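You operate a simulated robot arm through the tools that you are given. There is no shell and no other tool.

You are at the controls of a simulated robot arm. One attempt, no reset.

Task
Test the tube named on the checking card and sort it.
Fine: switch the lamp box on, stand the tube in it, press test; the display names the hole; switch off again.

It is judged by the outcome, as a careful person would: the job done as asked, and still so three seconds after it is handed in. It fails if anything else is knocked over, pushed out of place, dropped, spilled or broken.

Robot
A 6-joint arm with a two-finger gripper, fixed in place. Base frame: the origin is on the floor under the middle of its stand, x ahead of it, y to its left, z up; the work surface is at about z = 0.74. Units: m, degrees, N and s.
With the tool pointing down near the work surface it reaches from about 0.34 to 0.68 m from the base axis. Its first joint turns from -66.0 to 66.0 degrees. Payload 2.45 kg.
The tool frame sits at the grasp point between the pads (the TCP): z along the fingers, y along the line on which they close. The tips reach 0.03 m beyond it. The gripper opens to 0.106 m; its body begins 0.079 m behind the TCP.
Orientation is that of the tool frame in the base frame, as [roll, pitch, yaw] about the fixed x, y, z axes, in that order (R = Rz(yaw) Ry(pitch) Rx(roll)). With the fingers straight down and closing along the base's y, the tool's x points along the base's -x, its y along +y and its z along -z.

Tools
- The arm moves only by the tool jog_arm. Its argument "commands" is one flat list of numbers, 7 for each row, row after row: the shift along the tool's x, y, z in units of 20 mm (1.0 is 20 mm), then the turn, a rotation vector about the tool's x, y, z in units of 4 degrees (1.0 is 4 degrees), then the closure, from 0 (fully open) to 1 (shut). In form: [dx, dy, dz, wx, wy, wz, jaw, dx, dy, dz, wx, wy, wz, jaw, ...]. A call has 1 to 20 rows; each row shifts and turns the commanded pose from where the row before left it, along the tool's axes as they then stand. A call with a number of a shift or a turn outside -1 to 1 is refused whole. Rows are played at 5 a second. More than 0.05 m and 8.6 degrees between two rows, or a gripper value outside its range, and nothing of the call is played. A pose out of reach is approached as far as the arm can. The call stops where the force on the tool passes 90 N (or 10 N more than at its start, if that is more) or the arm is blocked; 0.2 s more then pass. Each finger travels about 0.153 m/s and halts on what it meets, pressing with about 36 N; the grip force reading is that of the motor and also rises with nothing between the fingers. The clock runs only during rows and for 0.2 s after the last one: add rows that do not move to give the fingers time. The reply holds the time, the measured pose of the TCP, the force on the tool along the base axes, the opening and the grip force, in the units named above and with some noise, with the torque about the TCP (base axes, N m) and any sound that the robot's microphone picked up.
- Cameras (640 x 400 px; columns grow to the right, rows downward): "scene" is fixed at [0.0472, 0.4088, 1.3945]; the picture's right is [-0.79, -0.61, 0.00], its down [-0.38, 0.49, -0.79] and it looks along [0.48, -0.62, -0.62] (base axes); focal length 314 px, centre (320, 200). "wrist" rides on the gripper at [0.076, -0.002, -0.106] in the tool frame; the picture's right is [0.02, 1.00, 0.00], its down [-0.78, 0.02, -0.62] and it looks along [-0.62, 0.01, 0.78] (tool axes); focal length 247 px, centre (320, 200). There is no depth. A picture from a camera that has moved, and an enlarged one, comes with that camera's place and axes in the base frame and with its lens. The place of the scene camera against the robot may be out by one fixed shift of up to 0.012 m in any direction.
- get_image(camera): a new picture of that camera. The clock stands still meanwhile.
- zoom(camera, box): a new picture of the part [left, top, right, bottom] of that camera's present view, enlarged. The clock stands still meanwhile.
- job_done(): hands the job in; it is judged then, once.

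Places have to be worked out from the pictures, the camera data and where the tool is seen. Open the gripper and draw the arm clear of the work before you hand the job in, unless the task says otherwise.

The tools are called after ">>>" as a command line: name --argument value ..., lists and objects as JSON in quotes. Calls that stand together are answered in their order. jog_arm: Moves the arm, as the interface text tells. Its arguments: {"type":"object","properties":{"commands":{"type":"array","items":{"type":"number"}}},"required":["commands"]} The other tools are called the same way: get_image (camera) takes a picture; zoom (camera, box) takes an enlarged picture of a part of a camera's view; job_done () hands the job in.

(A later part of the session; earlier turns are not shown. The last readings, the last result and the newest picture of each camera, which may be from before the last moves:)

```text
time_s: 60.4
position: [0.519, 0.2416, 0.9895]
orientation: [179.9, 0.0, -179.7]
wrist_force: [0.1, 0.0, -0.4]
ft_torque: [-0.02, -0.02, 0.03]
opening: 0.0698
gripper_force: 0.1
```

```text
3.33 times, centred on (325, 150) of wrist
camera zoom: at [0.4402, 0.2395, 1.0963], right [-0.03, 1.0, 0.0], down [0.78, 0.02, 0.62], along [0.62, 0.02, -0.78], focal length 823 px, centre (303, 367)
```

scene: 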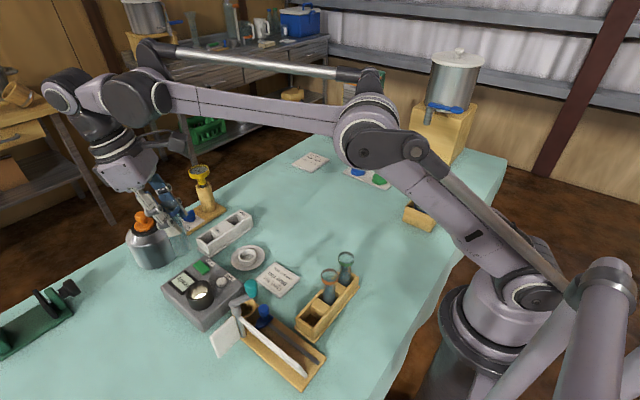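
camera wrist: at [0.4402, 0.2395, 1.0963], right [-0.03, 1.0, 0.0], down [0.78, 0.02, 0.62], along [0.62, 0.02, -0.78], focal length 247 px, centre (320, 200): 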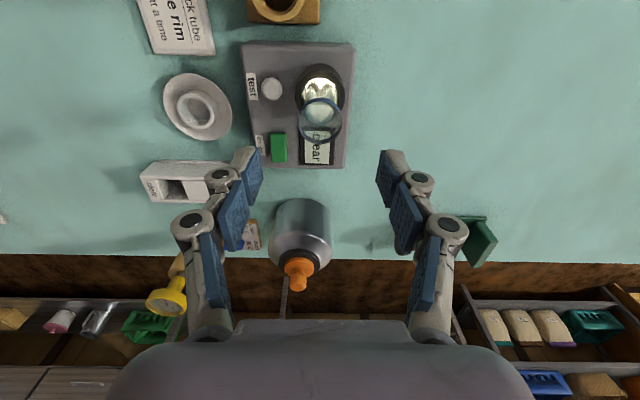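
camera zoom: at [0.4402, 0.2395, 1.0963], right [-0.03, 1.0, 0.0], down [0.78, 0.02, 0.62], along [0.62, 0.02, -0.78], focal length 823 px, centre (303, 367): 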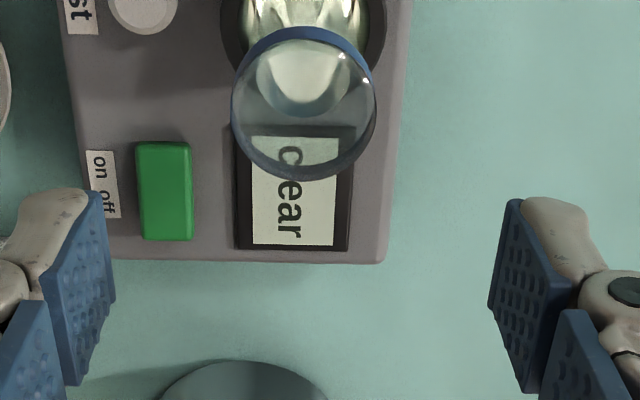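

The tube's rim is centred at about (0.522, 0.2416, 0.881). I shift 3 mm in x and descend until the tips are just above the rim to check.

>>> jog_arm --commands '[-0.15, 0, 0.85, 0, 0, 0, 0.34, 0, 0, 0.85, 0, 0, 0, 0.34, 0, 0, 0.85, 0, 0, 0, 0.34, 0, 0, 0.85, 0, 0, 0, 0.34, 0, 0, 0, 0, 0, 0, 0.34]'

>>> zoom --camera "wrist" --box '[220, 70, 420, 230]'

>>> zoom --camera "scene" --box '[150, 210, 270, 330]'

```text
time_s: 61.6
position: [0.5191, 0.244, 0.9224]
orientation: [-180.0, 0.0, -179.8]
wrist_force: [0.0, -0.9, 0.1]
ft_torque: [-0.01, 0.0, 0.0]
opening: 0.0696
gripper_force: 0.0
```

```text
2.50 times, centred on (320, 150) of wrist
camera zoom: at [0.4424, 0.2409, 1.0284], right [-0.03, 1.0, 0.0], down [0.78, 0.02, 0.62], along [0.62, 0.02, -0.78], focal length 617 px, centre (320, 325)
```

zoom: 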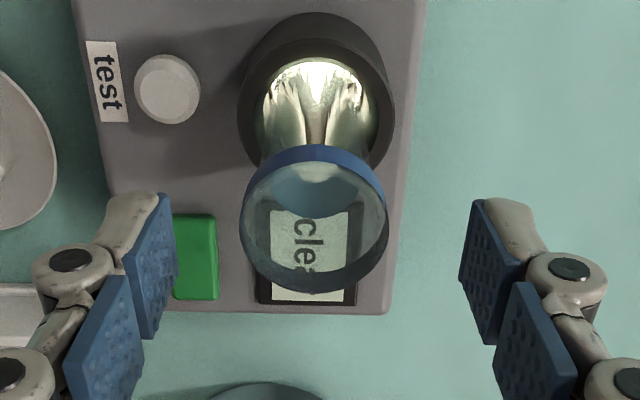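

```text
3.33 times, centred on (210, 270) of scene
camera zoom: at [0.0472, 0.4088, 1.3945], right [-0.79, -0.61, 0.0], down [-0.38, 0.49, -0.79], along [0.48, -0.62, -0.62], focal length 1048 px, centre (687, -33)
```

zoom: 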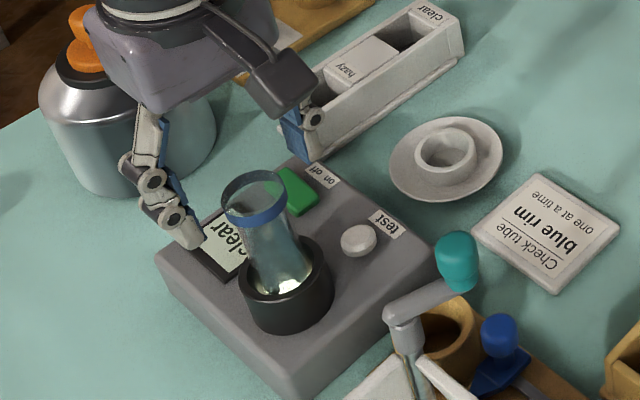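

Relative to the fingers, the rim centre is about 3 mm further in +x and 1.5 mm in −y. I correct that and descend to grip height z≈0.878.

>>> jog_arm --commands '[-0.15, -0.075, 0.5, 0, 0, 0, 0.34, 0, 0, 0.85, 0, 0, 0, 0.34, 0, 0, 0.85, 0, 0, 0, 0.34, 0, 0, 0, 0, 0, 0, 0.34]'

>>> zoom --camera "wrist" --box '[220, 90, 420, 250]'

>>> zoom --camera "scene" --box '[150, 230, 250, 330]'

```text
time_s: 62.6
position: [0.5238, 0.2405, 0.8792]
orientation: [179.9, 0.0, -179.8]
wrist_force: [-0.3, 0.4, -0.3]
ft_torque: [-0.02, 0.04, -0.02]
opening: 0.0699
gripper_force: 0.0
```

```text
2.50 times, centred on (320, 170) of wrist
camera zoom: at [0.4455, 0.2373, 0.9849], right [-0.03, 1.0, 0.0], down [0.78, 0.02, 0.62], along [0.62, 0.02, -0.78], focal length 617 px, centre (320, 275)
```

zoom: 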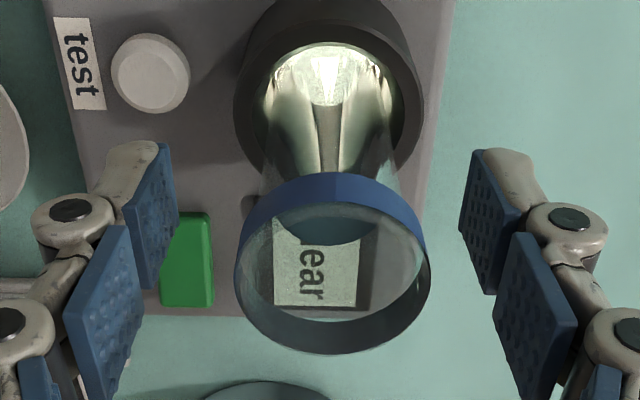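

```text
4.00 times, centred on (200, 280) of scene
camera zoom: at [0.0472, 0.4088, 1.3945], right [-0.79, -0.61, 0.0], down [-0.38, 0.49, -0.79], along [0.48, -0.62, -0.62], focal length 1257 px, centre (800, -120)
```

zoom: 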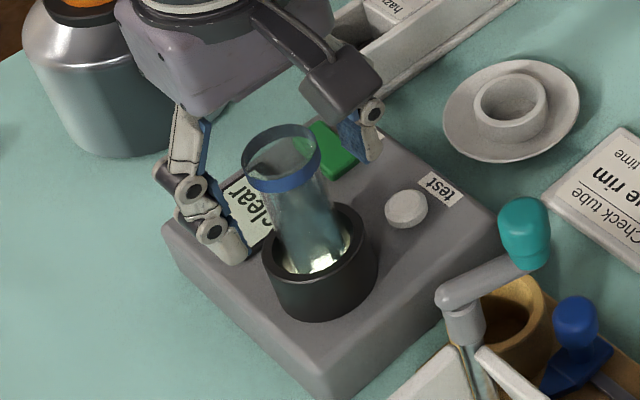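

Rim is centred within 1–2 mm between the pads. I raise 4 mm to match the earlier grip relation and close gradually.

>>> jog_arm --commands '[-0.03, 0.05, -0.2, 0, 0, 0, 0.34, 0, 0, 0, 0, 0, 0, 0.45, 0, 0, 0, 0, 0, 0, 0.55, 0, 0, 0, 0, 0, 0, 0.62, 0, 0, 0, 0, 0, 0, 0.7, 0, 0, 0, 0, 0, 0, 0.8, 0, 0, 0, 0, 0, 0, 1, 0, 0, 0, 0, 0, 0, 1]'

>>> zoom --camera "wrist" --box '[220, 90, 420, 250]'

>>> zoom --camera "scene" --box '[150, 230, 250, 330]'

```text
time_s: 64.4
position: [0.5227, 0.2412, 0.8821]
orientation: [180.0, 0.1, -179.7]
wrist_force: [-0.1, 0.9, 1.9]
ft_torque: [0.03, -0.02, 0.0]
opening: 0.0335
gripper_force: 36.0
```

```text
2.50 times, centred on (320, 170) of wrist
camera zoom: at [0.446, 0.2386, 0.989], right [-0.03, 1.0, 0.0], down [0.78, 0.02, 0.62], along [0.62, 0.02, -0.78], focal length 617 px, centre (320, 275)
```

zoom: 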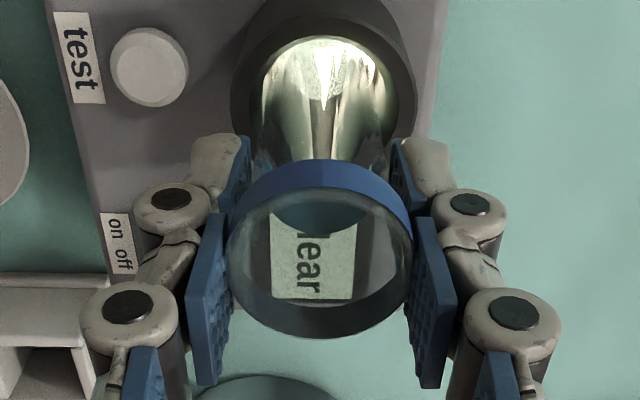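

```text
4.00 times, centred on (200, 280) of scene
camera zoom: at [0.0472, 0.4088, 1.3945], right [-0.79, -0.61, 0.0], down [-0.38, 0.49, -0.79], along [0.48, -0.62, -0.62], focal length 1257 px, centre (800, -120)
```

zoom: 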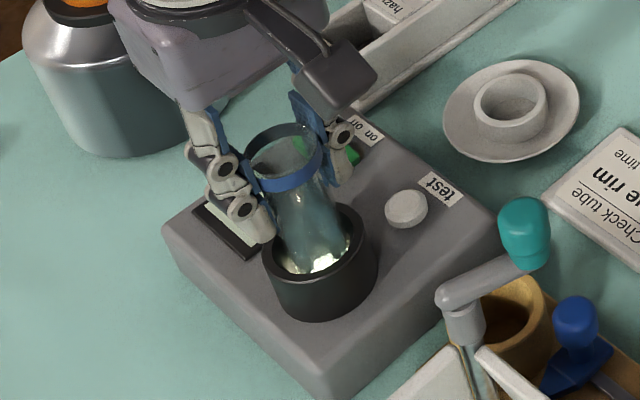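

Held at 33.5 mm opening with low force. I lift straight up to z≈0.99.

>>> jog_arm --commands '[0, 0, -0.3, 0, 0, 0, 1, 0, 0, -0.5, 0, 0, 0, 1, 0, 0, -0.7, 0, 0, 0, 1, 0, 0, -0.9, 0, 0, 0, 1, 0, 0, -0.9, 0, 0, 0, 1, 0, 0, -0.9, 0, 0, 0, 1, 0, 0, -0.8, 0, 0, 0, 1, 0, 0, -0.4, 0, 0, 0, 1, 0, 0, 0, 0, 0, 0, 1]'

>>> get_image --camera "wrist"

>>> zoom --camera "scene" --box '[120, 180, 240, 300]'

```text
time_s: 66.4
position: [0.5232, 0.2415, 0.9904]
orientation: [-179.9, 0.0, -179.7]
wrist_force: [-0.9, 0.2, -1.3]
ft_torque: [-0.01, 0.03, -0.01]
opening: 0.0335
gripper_force: 36.2
```

```text
taken
camera wrist: at [0.4461, 0.2388, 1.0968], right [-0.03, 1.0, 0.0], down [0.78, 0.02, 0.62], along [0.62, 0.02, -0.78], focal length 247 px, centre (320, 200)
```

wrist: 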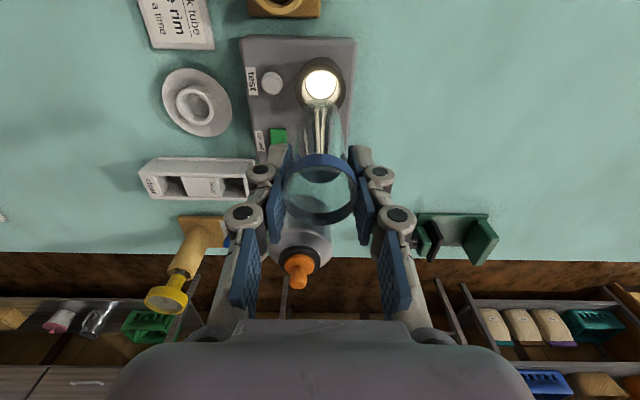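

```text
3.33 times, centred on (180, 240) of scene
camera zoom: at [0.0472, 0.4088, 1.3945], right [-0.79, -0.61, 0.0], down [-0.38, 0.49, -0.79], along [0.48, -0.62, -0.62], focal length 1048 px, centre (787, 67)
```

zoom: 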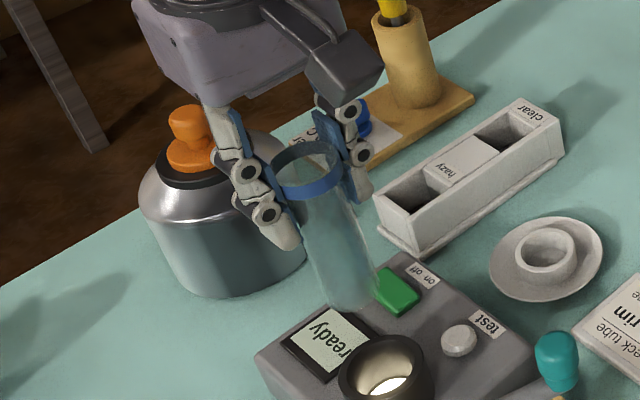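

The tube came up cleanly (display back to "ready", still on). I measure the rim relative to the gripper before moving.

>>> zoom --camera "wrist" --box '[260, 60, 380, 240]'

```text
2.22 times, centred on (320, 150) of wrist
camera zoom: at [0.4461, 0.2388, 1.0968], right [-0.03, 1.0, 0.0], down [0.78, 0.02, 0.62], along [0.62, 0.02, -0.78], focal length 549 px, centre (320, 311)
```

zoom: 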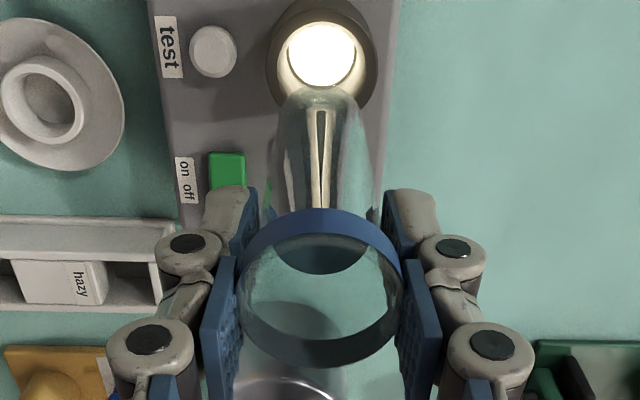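

The tube axis is at TCP + 2 mm in x, vertical. I carry it at z≈0.99 to above the "clear" hole, TCP target (0.672, 0.0137).

>>> jog_arm --commands '[-0.208, -0.322, 0, 0, 0, 0, 1, -0.365, -0.563, 0, 0, 0, 0, 1, -0.521, -0.804, 0, 0, 0, 0, 1, -0.521, -0.804, 0, 0, 0, 0, 1, -0.521, -0.804, 0, 0, 0, 0, 1, -0.521, -0.804, 0, 0, 0, 0, 1, -0.521, -0.804, 0, 0, 0, 0, 1, -0.521, -0.804, 0, 0, 0, 0, 1, -0.521, -0.804, 0, 0, 0, 0, 1, -0.521, -0.804, 0, 0, 0, 0, 1, -0.521, -0.804, 0, 0, 0, 0, 1, -0.521, -0.804, 0, 0, 0, 0, 1, -0.521, -0.804, 0, 0, 0, 0, 1, -0.521, -0.804, 0, 0, 0, 0, 1, -0.365, -0.563, 0, 0, 0, 0, 1, -0.208, -0.322, 0, 0, 0, 0, 1, 0, 0, 0, 0, 0, 0, 1]'

>>> get_image --camera "wrist"

>>> get_image --camera "scene"

>>> zoom --camera "scene" --box '[170, 130, 280, 260]'

```text
time_s: 70.0
position: [0.6722, 0.0152, 0.9909]
orientation: [-180.0, 0.1, -179.7]
wrist_force: [0.8, 0.2, -1.3]
ft_torque: [0.01, -0.02, 0.0]
opening: 0.0333
gripper_force: 36.4
```

```text
taken
camera wrist: at [0.5948, 0.0126, 1.0965], right [-0.03, 1.0, 0.0], down [0.78, 0.02, 0.62], along [0.62, 0.02, -0.78], focal length 247 px, centre (320, 200)
```

wrist: 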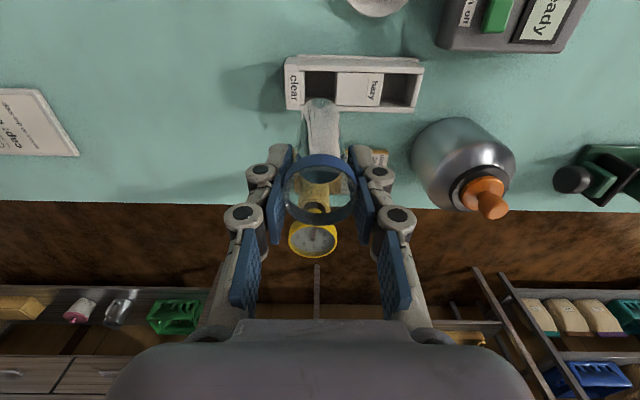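

```text
taken
```

scene: 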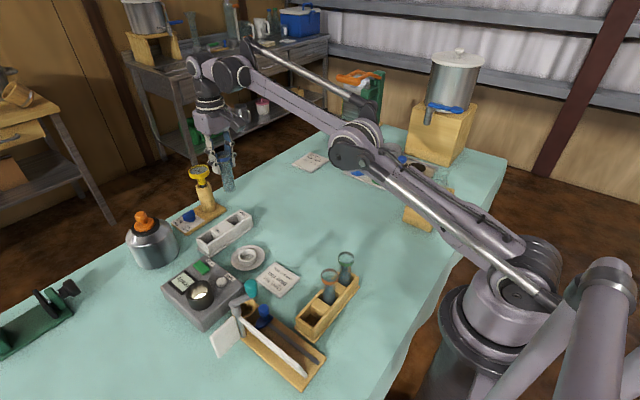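

```text
3.08 times, centred on (225, 195) of scene
camera zoom: at [0.0473, 0.4088, 1.3945], right [-0.79, -0.61, 0.0], down [-0.38, 0.49, -0.79], along [0.48, -0.62, -0.62], focal length 967 px, centre (612, 215)
```

zoom: 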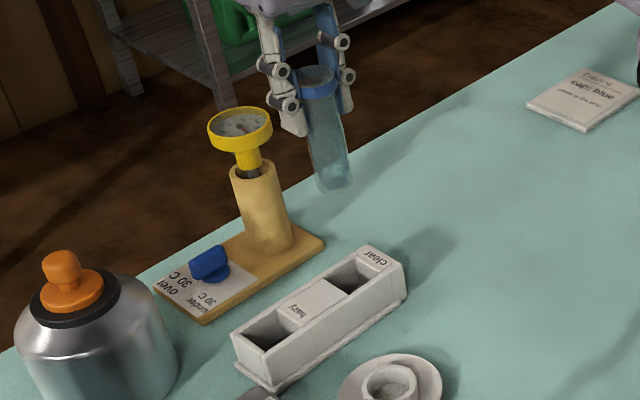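

Reach is fine. I zoom the wrist view for the hole edges relative to the tube bottom.

>>> zoom --camera "wrist" --box '[270, 40, 390, 140]'

>>> zoom --camera "wrist" --box '[260, 80, 380, 240]'

```text
4.00 times, centred on (330, 90) of wrist
camera zoom: at [0.5948, 0.0126, 1.0965], right [-0.03, 1.0, 0.0], down [0.78, 0.02, 0.62], along [0.62, 0.02, -0.78], focal length 988 px, centre (280, 640)
```

zoom: 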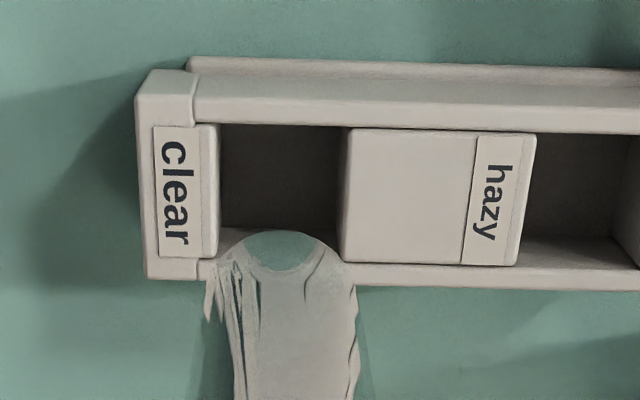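

```text
2.50 times, centred on (320, 160) of wrist
camera zoom: at [0.5948, 0.0126, 1.0965], right [-0.03, 1.0, 0.0], down [0.78, 0.02, 0.62], along [0.62, 0.02, -0.78], focal length 617 px, centre (320, 300)
```

zoom: 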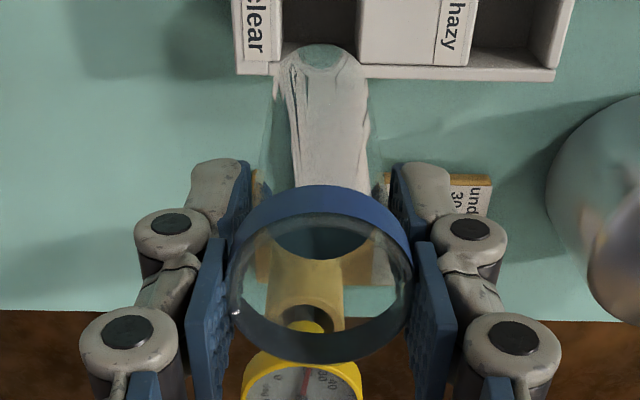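

I check the tube's verticality more carefully with a high zoom from the scene camera.

>>> zoom --camera "scene" --box '[205, 140, 255, 200]'

>>> zoom --camera "wrist" --box '[295, 85, 345, 145]'

```text
6.67 times, centred on (230, 170) of scene
camera zoom: at [0.0473, 0.4088, 1.3945], right [-0.79, -0.61, 0.0], down [-0.38, 0.49, -0.79], along [0.48, -0.62, -0.62], focal length 2095 px, centre (920, 400)
```

zoom: 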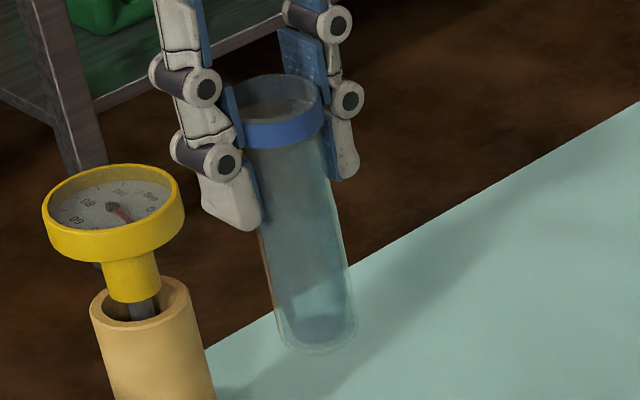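

```text
6.67 times, centred on (320, 115) of wrist
camera zoom: at [0.5948, 0.0126, 1.0965], right [-0.03, 1.0, 0.0], down [0.78, 0.02, 0.62], along [0.62, 0.02, -0.78], focal length 1646 px, centre (320, 767)
```

zoom: 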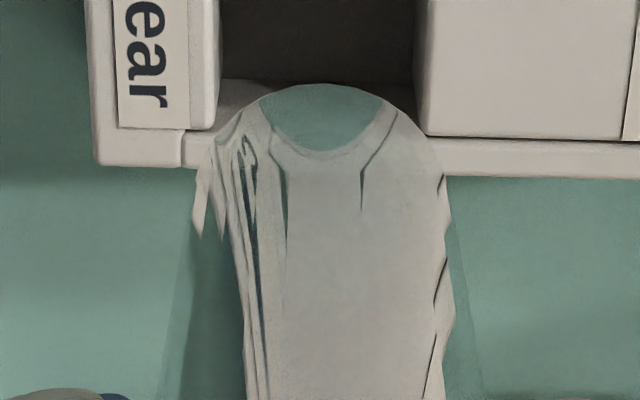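

Cues for tilt are within measurement error, and y is vertical. I lower 80 mm so the tube bottom is just above the rack top, where the comparison with the hole is parallax-free.

>>> jog_arm --commands '[-0.05, -0.03, 0.8, 0, 0, 0, 1, 0, 0, 0.8, 0, 0, 0, 1, 0, 0, 0.8, 0, 0, 0, 1, 0, 0, 0.8, 0, 0, 0, 1, 0, 0, 0.6, 0, 0, 0, 1, 0, 0, 0, 0, 0, 0, 1]'

>>> zoom --camera "wrist" --box '[260, 60, 380, 160]'

>>> zoom --camera "scene" --box '[190, 160, 280, 260]'

```text
time_s: 71.4
position: [0.6748, 0.0129, 0.9132]
orientation: [-179.9, 0.1, -179.6]
wrist_force: [0.0, -1.1, -0.8]
ft_torque: [-0.03, -0.01, -0.01]
opening: 0.0333
gripper_force: 36.3
```

```text
4.00 times, centred on (320, 110) of wrist
camera zoom: at [0.5974, 0.0105, 1.0194], right [-0.03, 1.0, 0.0], down [0.78, 0.02, 0.62], along [0.62, 0.02, -0.78], focal length 988 px, centre (320, 560)
```

zoom: 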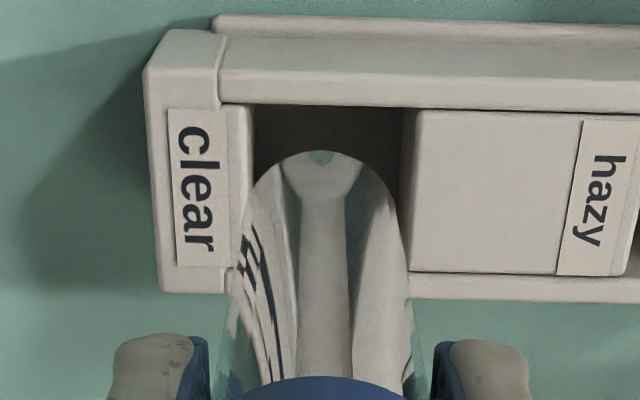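

```text
4.00 times, centred on (235, 210) of scene
camera zoom: at [0.0472, 0.4088, 1.3945], right [-0.79, -0.61, 0.0], down [-0.38, 0.49, -0.79], along [0.48, -0.62, -0.62], focal length 1257 px, centre (660, 160)
```

zoom: 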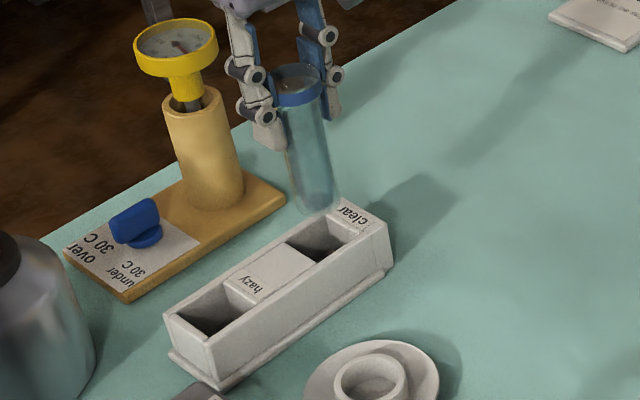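

Tube bottom is roughly over the hole, about 1.5 mm towards −y. I correct that and lower another 12 mm for a final comparison.

>>> jog_arm --commands '[0, 0.08, 0.3, 0, 0, 0, 1, 0, 0, 0.3, 0, 0, 0, 1, 0, 0, 0, 0, 0, 0, 1]'

>>> zoom --camera "wrist" --box '[270, 70, 370, 160]'

>>> zoom --camera "scene" --box '[210, 190, 270, 250]'

```text
time_s: 72.2
position: [0.6739, 0.0146, 0.9019]
orientation: [-179.9, 0.0, -179.7]
wrist_force: [0.7, 0.7, -1.3]
ft_torque: [-0.01, 0.0, -0.01]
opening: 0.0338
gripper_force: 36.0
```

```text
4.44 times, centred on (320, 115) of wrist
camera zoom: at [0.5966, 0.0126, 1.0075], right [-0.03, 1.0, 0.0], down [0.78, 0.02, 0.62], along [0.62, 0.02, -0.78], focal length 1098 px, centre (320, 578)
```

zoom: 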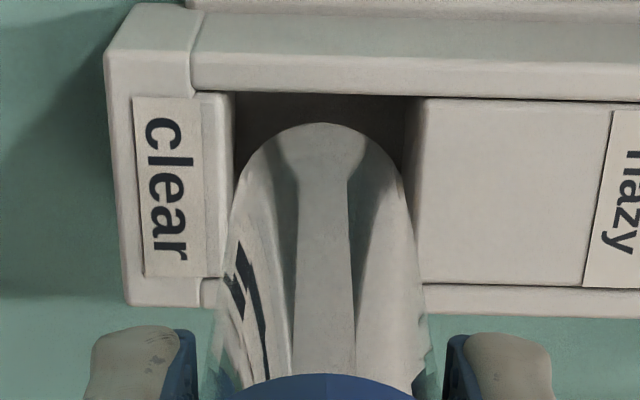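

```text
6.67 times, centred on (240, 220) of scene
camera zoom: at [0.0472, 0.4088, 1.3945], right [-0.79, -0.61, 0.0], down [-0.38, 0.49, -0.79], along [0.48, -0.62, -0.62], focal length 2095 px, centre (853, 67)
```

zoom: 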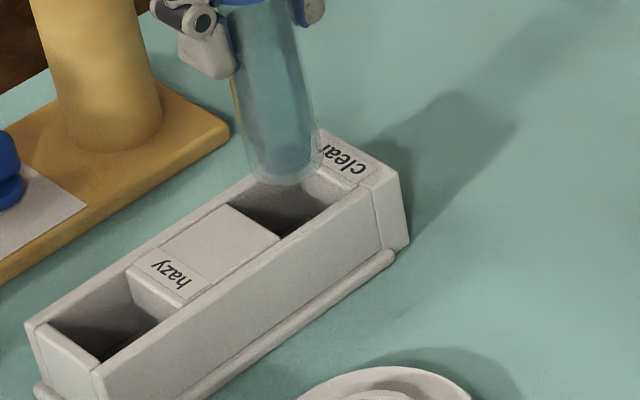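

I zoom in further to compare left and right gaps precisely.

>>> zoom --camera "wrist" --box '[295, 85, 345, 125]'

>>> zoom --camera "scene" --box '[240, 200, 270, 230]'

```text
10.00 times, centred on (320, 105) of wrist
camera zoom: at [0.5966, 0.0126, 1.0075], right [-0.03, 1.0, 0.0], down [0.78, 0.02, 0.62], along [0.62, 0.02, -0.78], focal length 2470 px, centre (320, 1150)
```

zoom: 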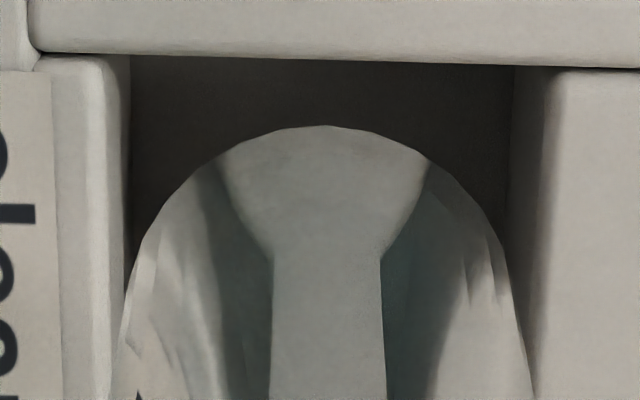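

```text
13.33 times, centred on (255, 215) of scene
camera zoom: at [0.0472, 0.4088, 1.3945], right [-0.79, -0.61, 0.0], down [-0.38, 0.49, -0.79], along [0.48, -0.62, -0.62], focal length 4191 px, centre (1187, 0)
```

zoom: 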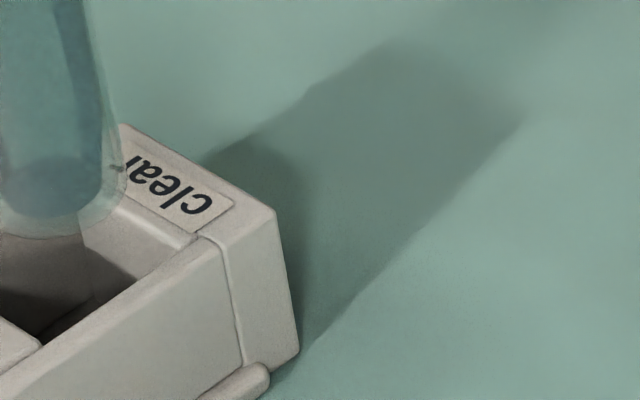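

The gap analysis puts the tube within 1–2 mm of centred; I shift +1 mm in x and +0.8 mm in y, then lower in 2 mm steps watching force (the rack top would be met near z≈0.886).

>>> jog_arm --commands '[-0.05, 0.04, 0.1, 0, 0, 0, 1, 0, 0, 0.1, 0, 0, 0, 1, 0, 0, 0.1, 0, 0, 0, 1, 0, 0, 0.1, 0, 0, 0, 1, 0, 0, 0, 0, 0, 0, 1]'

>>> zoom --camera "wrist" --box '[280, 80, 360, 150]'

>>> zoom --camera "scene" --box '[220, 190, 270, 240]'

```text
time_s: 73.4
position: [0.675, 0.0154, 0.8944]
orientation: [179.9, 0.1, -179.6]
wrist_force: [0.0, 0.4, -0.6]
ft_torque: [-0.01, -0.02, 0.0]
opening: 0.0335
gripper_force: 36.1
```

```text
5.71 times, centred on (320, 115) of wrist
camera zoom: at [0.5975, 0.013, 1.0004], right [-0.03, 1.0, 0.0], down [0.78, 0.02, 0.62], along [0.62, 0.02, -0.78], focal length 1411 px, centre (320, 686)
```

zoom: 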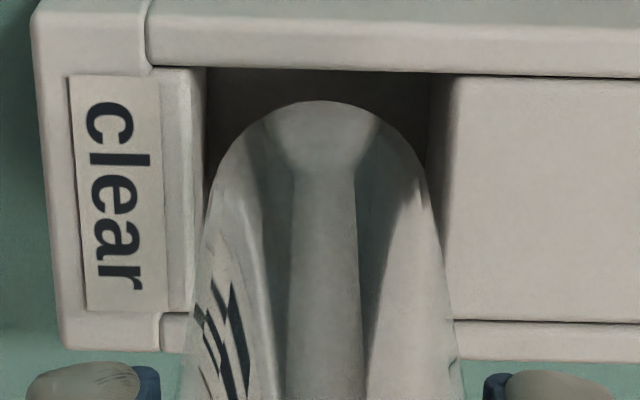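

```text
8.00 times, centred on (245, 215) of scene
camera zoom: at [0.0472, 0.4088, 1.3945], right [-0.79, -0.61, 0.0], down [-0.38, 0.49, -0.79], along [0.48, -0.62, -0.62], focal length 2514 px, centre (920, 80)
```

zoom: 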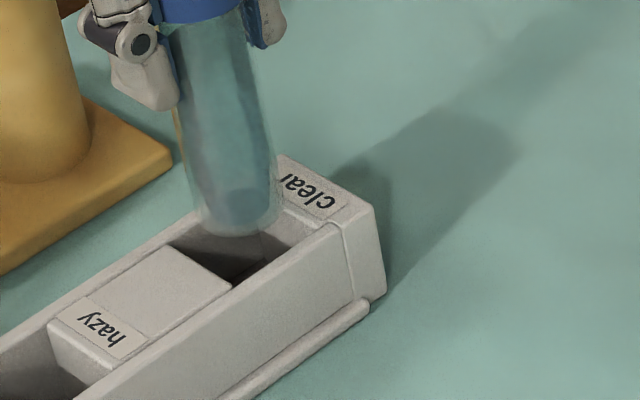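

Still about 1 mm to −y; I shift +0.8 mm and continue down slowly.

>>> jog_arm --commands '[0, 0.04, 0.1, 0, 0, 0, 1, 0, 0, 0.1, 0, 0, 0, 1, 0, 0, 0.1, 0, 0, 0, 1, 0, 0, 0, 0, 0, 0, 1]'

>>> zoom --camera "wrist" --box '[280, 80, 360, 150]'

>>> zoom --camera "scene" --box '[220, 190, 270, 240]'

```text
time_s: 74.4
position: [0.6742, 0.0167, 0.889]
orientation: [-179.9, 0.0, -179.8]
wrist_force: [0.2, 0.5, -1.5]
ft_torque: [0.01, 0.0, 0.0]
opening: 0.0336
gripper_force: 36.4
```

```text
5.71 times, centred on (320, 115) of wrist
camera zoom: at [0.5971, 0.014, 0.9943], right [-0.03, 1.0, 0.0], down [0.78, 0.02, 0.62], along [0.62, 0.02, -0.78], focal length 1411 px, centre (320, 686)
```

zoom: 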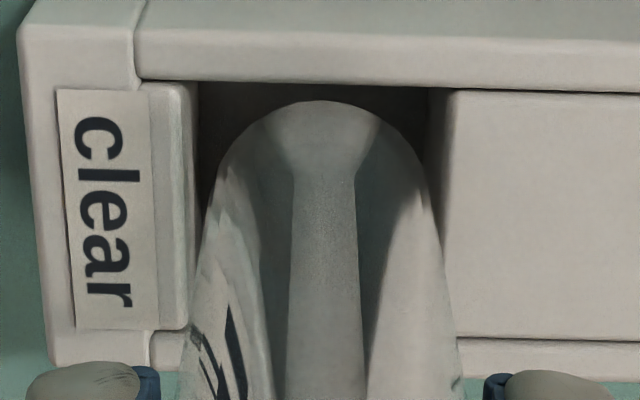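

```text
8.00 times, centred on (245, 215) of scene
camera zoom: at [0.0472, 0.4088, 1.3945], right [-0.79, -0.61, 0.0], down [-0.38, 0.49, -0.79], along [0.48, -0.62, -0.62], focal length 2514 px, centre (920, 80)
```

zoom: 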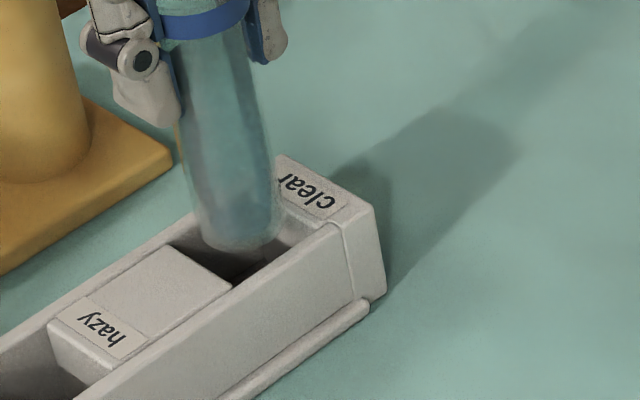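

Estimates for x differ by a couple of mm either way, so I take a small +0.6 mm shift and feel my way down in 1.5 mm steps using the force reading (the rounded tube bottom helps).

>>> jog_arm --commands '[-0.03, 0, 0.075, 0, 0, 0, 1, 0, 0, 0.075, 0, 0, 0, 1, 0, 0, 0, 0, 0, 0, 1]'

```text
time_s: 75.2
position: [0.675, 0.016, 0.8855]
orientation: [180.0, 0.0, -179.7]
wrist_force: [0.6, -0.2, -0.2]
ft_torque: [0.02, -0.03, 0.0]
opening: 0.0335
gripper_force: 36.0
```

No contact at z=0.8855. Two more 1.5 mm steps.

>>> jog_arm --commands '[0, 0, 0.075, 0, 0, 0, 1, 0, 0, 0.075, 0, 0, 0, 1, 0, 0, 0, 0, 0, 0, 1]'

>>> zoom --camera "wrist" --box '[280, 80, 360, 150]'

>>> zoom --camera "scene" --box '[220, 190, 270, 240]'

```text
time_s: 76.0
position: [0.6749, 0.0162, 0.8819]
orientation: [179.9, 0.1, -179.8]
wrist_force: [0.8, 0.0, 4.4]
ft_torque: [-0.04, 0.01, 0.02]
opening: 0.0332
gripper_force: 35.6
```

```text
5.71 times, centred on (320, 115) of wrist
camera zoom: at [0.5977, 0.0139, 0.9889], right [-0.03, 1.0, 0.0], down [0.78, 0.02, 0.62], along [0.62, 0.02, -0.78], focal length 1411 px, centre (320, 686)
```

zoom: 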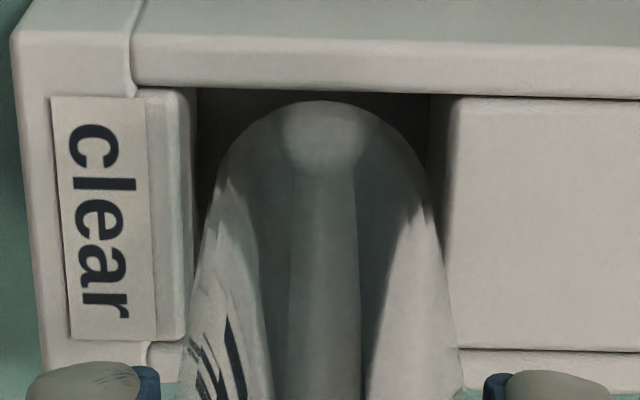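

```text
8.00 times, centred on (245, 215) of scene
camera zoom: at [0.0472, 0.4088, 1.3945], right [-0.79, -0.61, 0.0], down [-0.38, 0.49, -0.79], along [0.48, -0.62, -0.62], focal length 2514 px, centre (920, 80)
```

zoom: 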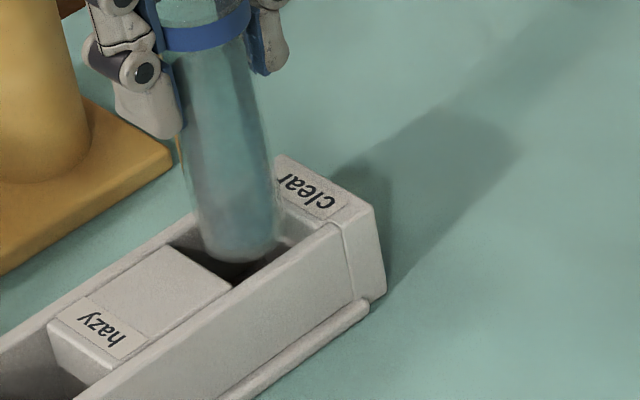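

Light contact (4 N) at z≈0.882, and in the wrist view the tube's near edge coincides with the hole's near edge — it is touching the near wall, as the wrist measurement predicted. I back up 3 mm, shift +2.5 mm in x, and come down again.

>>> jog_arm --commands '[0, 0, -0.15, 0, 0, 0, 1, -0.125, 0, 0, 0, 0, 0, 1, 0, 0, 0.1, 0, 0, 0, 1, 0, 0, 0.075, 0, 0, 0, 1, 0, 0, 0, 0, 0, 0, 1]'

>>> zoom --camera "wrist" --box '[280, 80, 360, 150]'

>>> zoom --camera "scene" --box '[220, 190, 270, 240]'

```text
time_s: 77.2
position: [0.6777, 0.0169, 0.8814]
orientation: [179.9, 0.0, -179.7]
wrist_force: [1.1, 0.4, -0.7]
ft_torque: [0.04, -0.01, -0.03]
opening: 0.0337
gripper_force: 36.0
```

```text
5.71 times, centred on (320, 115) of wrist
camera zoom: at [0.6005, 0.0141, 0.9884], right [-0.03, 1.0, 0.0], down [0.78, 0.02, 0.62], along [0.62, 0.02, -0.78], focal length 1411 px, centre (320, 686)
```

zoom: 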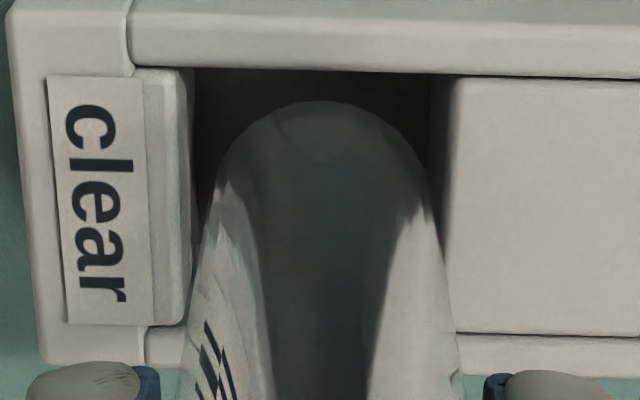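

```text
8.00 times, centred on (245, 215) of scene
camera zoom: at [0.0472, 0.4088, 1.3945], right [-0.79, -0.61, 0.0], down [-0.38, 0.49, -0.79], along [0.48, -0.62, -0.62], focal length 2514 px, centre (920, 80)
```

zoom: 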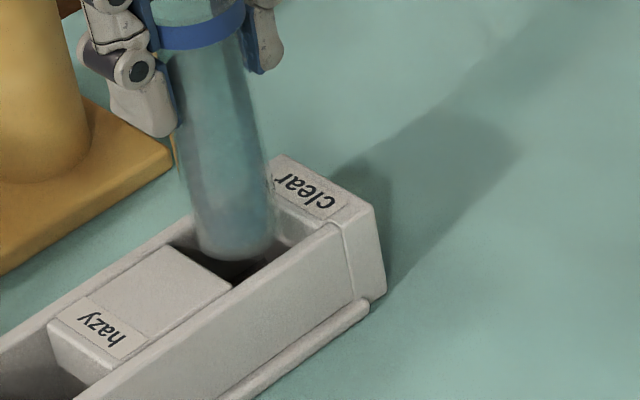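

No force now, and there is a clear gap at the near wall. I continue down in 1.5 mm steps.

>>> jog_arm --commands '[0, 0, 0.075, 0, 0, 0, 1, 0, 0, 0.075, 0, 0, 0, 1, 0, 0, 0, 0, 0, 0, 1]'

```text
time_s: 78.0
position: [0.6783, 0.0177, 0.8795]
orientation: [180.0, 0.0, -179.6]
wrist_force: [0.4, 0.2, -0.6]
ft_torque: [-0.01, 0.02, -0.02]
opening: 0.0335
gripper_force: 36.0
```

Free. Continuing down.

>>> jog_arm --commands '[0, 0, 0.075, 0, 0, 0, 1, 0, 0, 0.075, 0, 0, 0, 1, 0, 0, 0.075, 0, 0, 0, 1, 0, 0, 0, 0, 0, 0, 1]'

>>> zoom --camera "wrist" --box '[280, 80, 360, 150]'

>>> zoom --camera "scene" --box '[220, 190, 270, 240]'

```text
time_s: 79.0
position: [0.6779, 0.016, 0.8741]
orientation: [180.0, 0.0, -179.7]
wrist_force: [0.7, 0.3, -0.4]
ft_torque: [-0.01, -0.03, 0.0]
opening: 0.0336
gripper_force: 36.1
```

```text
5.71 times, centred on (320, 115) of wrist
camera zoom: at [0.6007, 0.014, 0.9805], right [-0.03, 1.0, 0.0], down [0.78, 0.02, 0.62], along [0.62, 0.02, -0.78], focal length 1411 px, centre (320, 686)
```

zoom: 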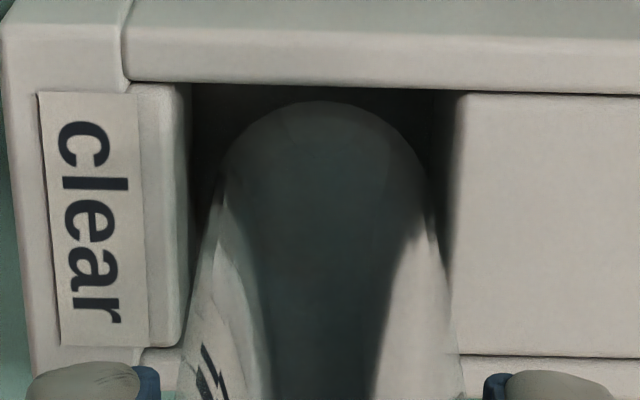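

```text
8.00 times, centred on (245, 215) of scene
camera zoom: at [0.0472, 0.4088, 1.3945], right [-0.79, -0.61, 0.0], down [-0.38, 0.49, -0.79], along [0.48, -0.62, -0.62], focal length 2514 px, centre (920, 80)
```

zoom: 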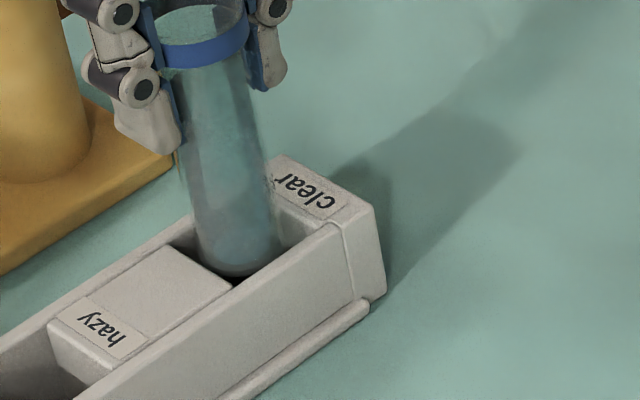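

The tube is inside the hole without lateral force. I keep lowering in 2 mm steps.

>>> jog_arm --commands '[0, 0, 0.1, 0, 0, 0, 1, 0, 0, 0.1, 0, 0, 0, 1, 0, 0, 0.1, 0, 0, 0, 1, 0, 0, 0.1, 0, 0, 0, 1, 0, 0, 0, 0, 0, 0, 1]'

```text
time_s: 80.2
position: [0.6789, 0.0167, 0.8653]
orientation: [180.0, 0.0, -179.7]
wrist_force: [-0.3, 0.4, -1.0]
ft_torque: [-0.02, -0.01, 0.01]
opening: 0.0337
gripper_force: 36.2
```

Still free at z=0.865. Next 6 mm.

>>> jog_arm --commands '[0, 0, 0.1, 0, 0, 0, 1, 0, 0, 0.1, 0, 0, 0, 1, 0, 0, 0.1, 0, 0, 0, 1, 0, 0, 0, 0, 0, 0, 1]'

>>> zoom --camera "scene" --box '[200, 170, 280, 250]'

>>> get_image --camera "wrist"

```text
time_s: 81.2
position: [0.6774, 0.0166, 0.8603]
orientation: [-180.0, 0.0, -179.7]
wrist_force: [0.8, 0.3, -0.1]
ft_torque: [-0.05, -0.01, 0.02]
opening: 0.0335
gripper_force: 36.0
```

```text
5.00 times, centred on (240, 210) of scene
camera zoom: at [0.0472, 0.4088, 1.3945], right [-0.79, -0.61, 0.0], down [-0.38, 0.49, -0.79], along [0.48, -0.62, -0.62], focal length 1572 px, centre (720, 150)
```

zoom: 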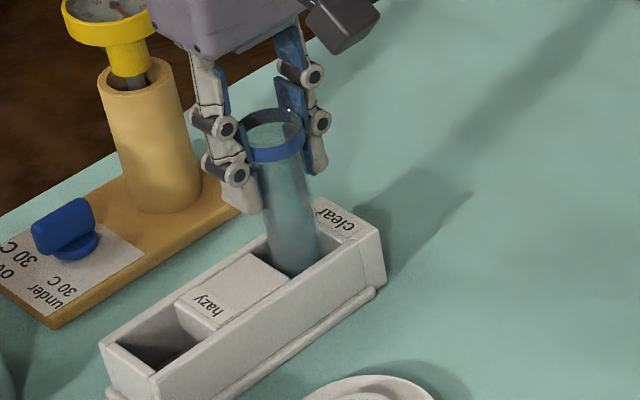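

```text
taken
camera wrist: at [0.6005, 0.014, 0.9669], right [-0.03, 1.0, 0.0], down [0.78, 0.02, 0.62], along [0.62, 0.02, -0.78], focal length 247 px, centre (320, 200)
```

wrist: 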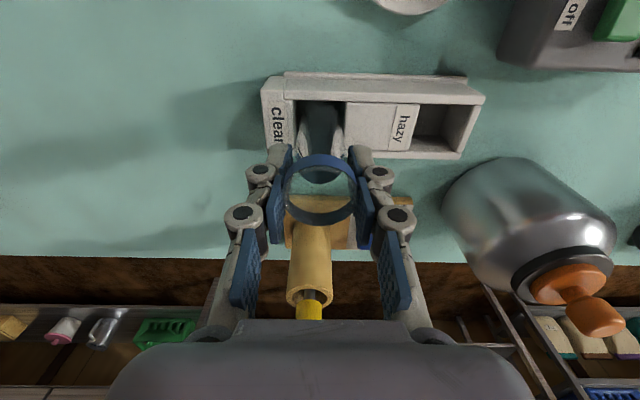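

Everything is clear: gauge head is at about x=0.82, well away from the gripper. I continue lowering in 2 mm steps until the tube stands on the rack floor.

>>> jog_arm --commands '[0, 0, 0.1, 0, 0, 0, 1, 0, 0, 0.1, 0, 0, 0, 1, 0, 0, 0.1, 0, 0, 0, 1, 0, 0, 0, 0, 0, 0, 1]'

```text
time_s: 82.2
position: [0.677, 0.0177, 0.8545]
orientation: [-180.0, -0.1, -179.7]
wrist_force: [0.8, 0.1, -0.8]
ft_torque: [0.01, -0.02, 0.03]
opening: 0.0332
gripper_force: 36.2
```

Free at z=0.8545; going on in 1.5 mm steps.

>>> jog_arm --commands '[0, 0, 0.075, 0, 0, 0, 1, 0, 0, 0.075, 0, 0, 0, 1, 0, 0, 0, 0, 0, 0, 1]'

```text
time_s: 83.0
position: [0.6775, 0.0169, 0.8514]
orientation: [-180.0, 0.0, -179.7]
wrist_force: [-0.6, 0.1, -1.0]
ft_torque: [0.01, -0.04, -0.02]
opening: 0.0336
gripper_force: 36.5
```

Still free; two more steps.

>>> jog_arm --commands '[0, 0, 0.075, 0, 0, 0, 1, 0, 0, 0.075, 0, 0, 0, 1, 0, 0, 0, 0, 0, 0, 1]'

```text
time_s: 83.8
position: [0.6785, 0.0174, 0.8505]
orientation: [180.0, -0.1, -179.7]
wrist_force: [-0.4, 0.4, -1.2]
ft_torque: [0.01, 0.02, 0.01]
opening: 0.0335
gripper_force: 35.9
```

No contact yet; continuing.

>>> jog_arm --commands '[0, 0, 0.075, 0, 0, 0, 1, 0, 0, 0.075, 0, 0, 0, 1, 0, 0, 0, 0, 0, 0, 1]'

>>> zoom --camera "scene" --box '[200, 170, 280, 250]'

>>> zoom --camera "wrist" --box '[250, 60, 390, 240]'

```text
time_s: 84.6
position: [0.677, 0.0159, 0.846]
orientation: [179.9, 0.0, -179.7]
wrist_force: [0.1, -0.6, -0.3]
ft_torque: [0.02, 0.0, -0.02]
opening: 0.0335
gripper_force: 35.5
```

```text
5.00 times, centred on (240, 210) of scene
camera zoom: at [0.0472, 0.4088, 1.3945], right [-0.79, -0.61, 0.0], down [-0.38, 0.49, -0.79], along [0.48, -0.62, -0.62], focal length 1572 px, centre (720, 150)
```

zoom: 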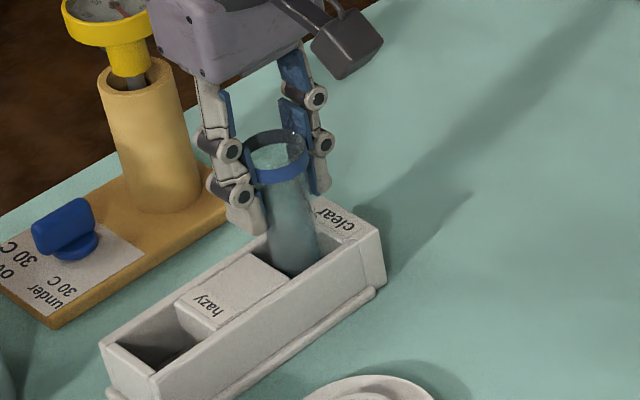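

```text
2.22 times, centred on (320, 150) of wrist
camera zoom: at [0.6005, 0.0143, 0.9521], right [-0.03, 1.0, 0.0], down [0.78, 0.02, 0.62], along [0.62, 0.02, -0.78], focal length 549 px, centre (320, 311)
```

zoom: 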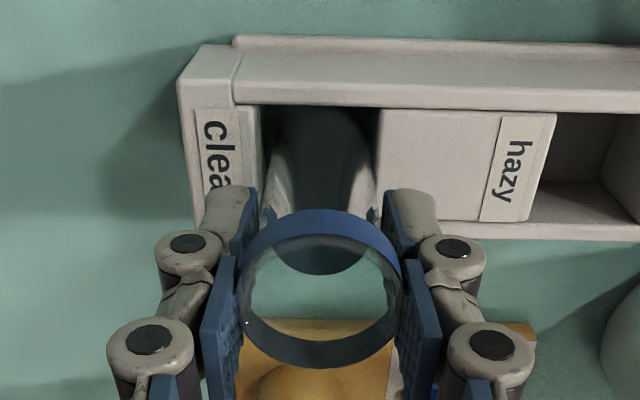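

Fingertips still 3 cm above the rack. I go on by 1.5 mm steps.

>>> jog_arm --commands '[0, 0, 0.075, 0, 0, 0, 1, 0, 0, 0.06, 0, 0, 0, 1, 0, 0, 0, 0, 0, 0, 1]'

```text
time_s: 85.4
position: [0.6761, 0.0174, 0.8433]
orientation: [180.0, -0.1, -179.7]
wrist_force: [1.0, -1.0, 27.0]
ft_torque: [-0.03, 0.01, 0.04]
opening: 0.0335
gripper_force: 36.0
```

Contact with the rack floor (27 N). I relieve 1 mm and open gradually.

>>> jog_arm --commands '[0, 0, -0.05, 0, 0, 0, 1, 0, 0, 0, 0, 0, 0, 0.68, 0, 0, 0, 0, 0, 0, 0.62, 0, 0, 0, 0, 0, 0, 0.55, 0, 0, 0, 0, 0, 0, 0.45, 0, 0, 0, 0, 0, 0, 0.34, 0, 0, 0, 0, 0, 0, 0.34]'

>>> zoom --camera "scene" --box '[200, 170, 280, 250]'

>>> zoom --camera "wrist" --box '[230, 60, 410, 240]'

```text
time_s: 87.0
position: [0.6779, 0.0169, 0.8435]
orientation: [180.0, 0.0, -179.7]
wrist_force: [-0.4, 0.0, -0.8]
ft_torque: [0.02, 0.01, -0.01]
opening: 0.0701
gripper_force: 0.0
```

```text
5.00 times, centred on (240, 210) of scene
camera zoom: at [0.0472, 0.4088, 1.3945], right [-0.79, -0.61, 0.0], down [-0.38, 0.49, -0.79], along [0.48, -0.62, -0.62], focal length 1572 px, centre (720, 150)
```

zoom: 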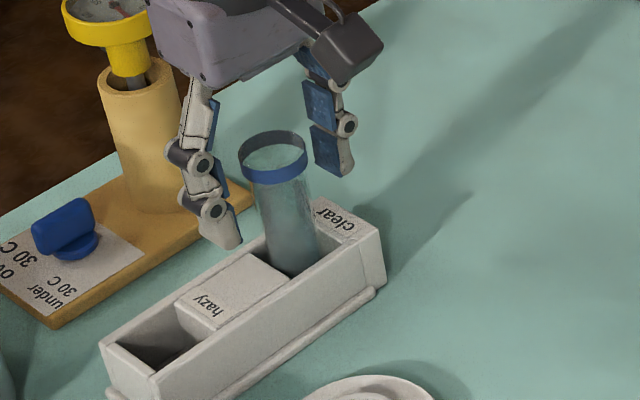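

```text
2.22 times, centred on (320, 150) of wrist
camera zoom: at [0.6003, 0.0147, 0.9498], right [-0.03, 1.0, 0.0], down [0.78, 0.02, 0.62], along [0.62, 0.02, -0.78], focal length 549 px, centre (320, 311)
```

zoom: 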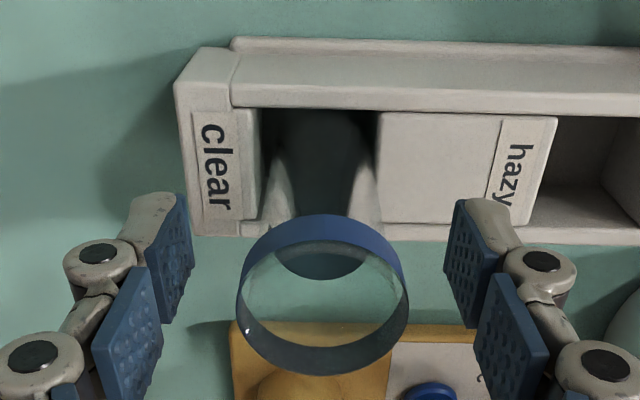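

The tube stands upright in the "clear" hole. I withdraw straight up, then head to the rocker's "off" end with the gripper closing.

>>> jog_arm --commands '[0, 0, -0.5, 0, 0, 0, 0.34, 0, 0, -0.9, 0, 0, 0, 0.34, 0, 0, -1, 0, 0, 0, 0.34, 0, 0, -1, 0, 0, 0, 0.34, 0, 0, -1, 0, 0, 0, 0.34, 0, 0, -1, 0, 0, 0, 0.34, 0, 0, -1, 0, 0, 0, 0.34]'

>>> jog_arm --commands '[0.34, 0.85, 0, 0, 0, 0, 0.6, 0.34, 0.85, 0, 0, 0, 0, 0.8, 0.34, 0.85, 0, 0, 0, 0, 1, 0.34, 0.85, 0, 0, 0, 0, 1, 0.34, 0.85, 0, 0, 0, 0, 1, 0.34, 0.85, 0, 0, 0, 0, 1, 0.34, 0.85, 0, 0, 0, 0, 1, 0.34, 0.85, 0, 0, 0, 0, 1, 0.34, 0.85, 0, 0, 0, 0, 1, 0.34, 0.85, 0, 0, 0, 0, 1]'

>>> get_image --camera "wrist"

>>> get_image --camera "scene"

```text
time_s: 88.6
position: [0.6766, 0.0166, 0.972]
orientation: [179.9, -0.1, -179.8]
wrist_force: [-0.4, 0.1, 0.5]
ft_torque: [0.02, -0.02, -0.01]
opening: 0.0701
gripper_force: 0.0
```

```text
time_s: 90.8
position: [0.6087, 0.1882, 0.9737]
orientation: [180.0, 0.0, -179.8]
wrist_force: [-0.1, 0.7, -0.2]
ft_torque: [-0.04, -0.03, -0.01]
opening: 0.0
gripper_force: 28.7
```

```text
taken
camera wrist: at [0.5314, 0.1846, 1.0791], right [-0.03, 1.0, 0.0], down [0.78, 0.02, 0.62], along [0.62, 0.02, -0.78], focal length 247 px, centre (320, 200)
```

wrist: 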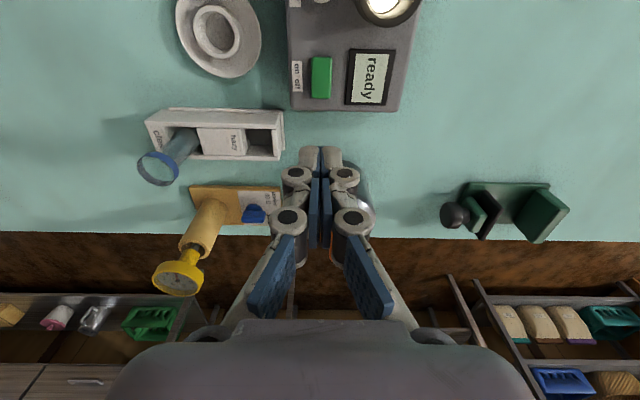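

```text
taken
```

scene: 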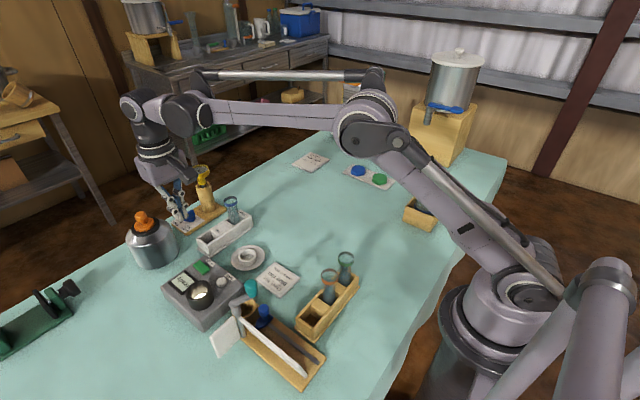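

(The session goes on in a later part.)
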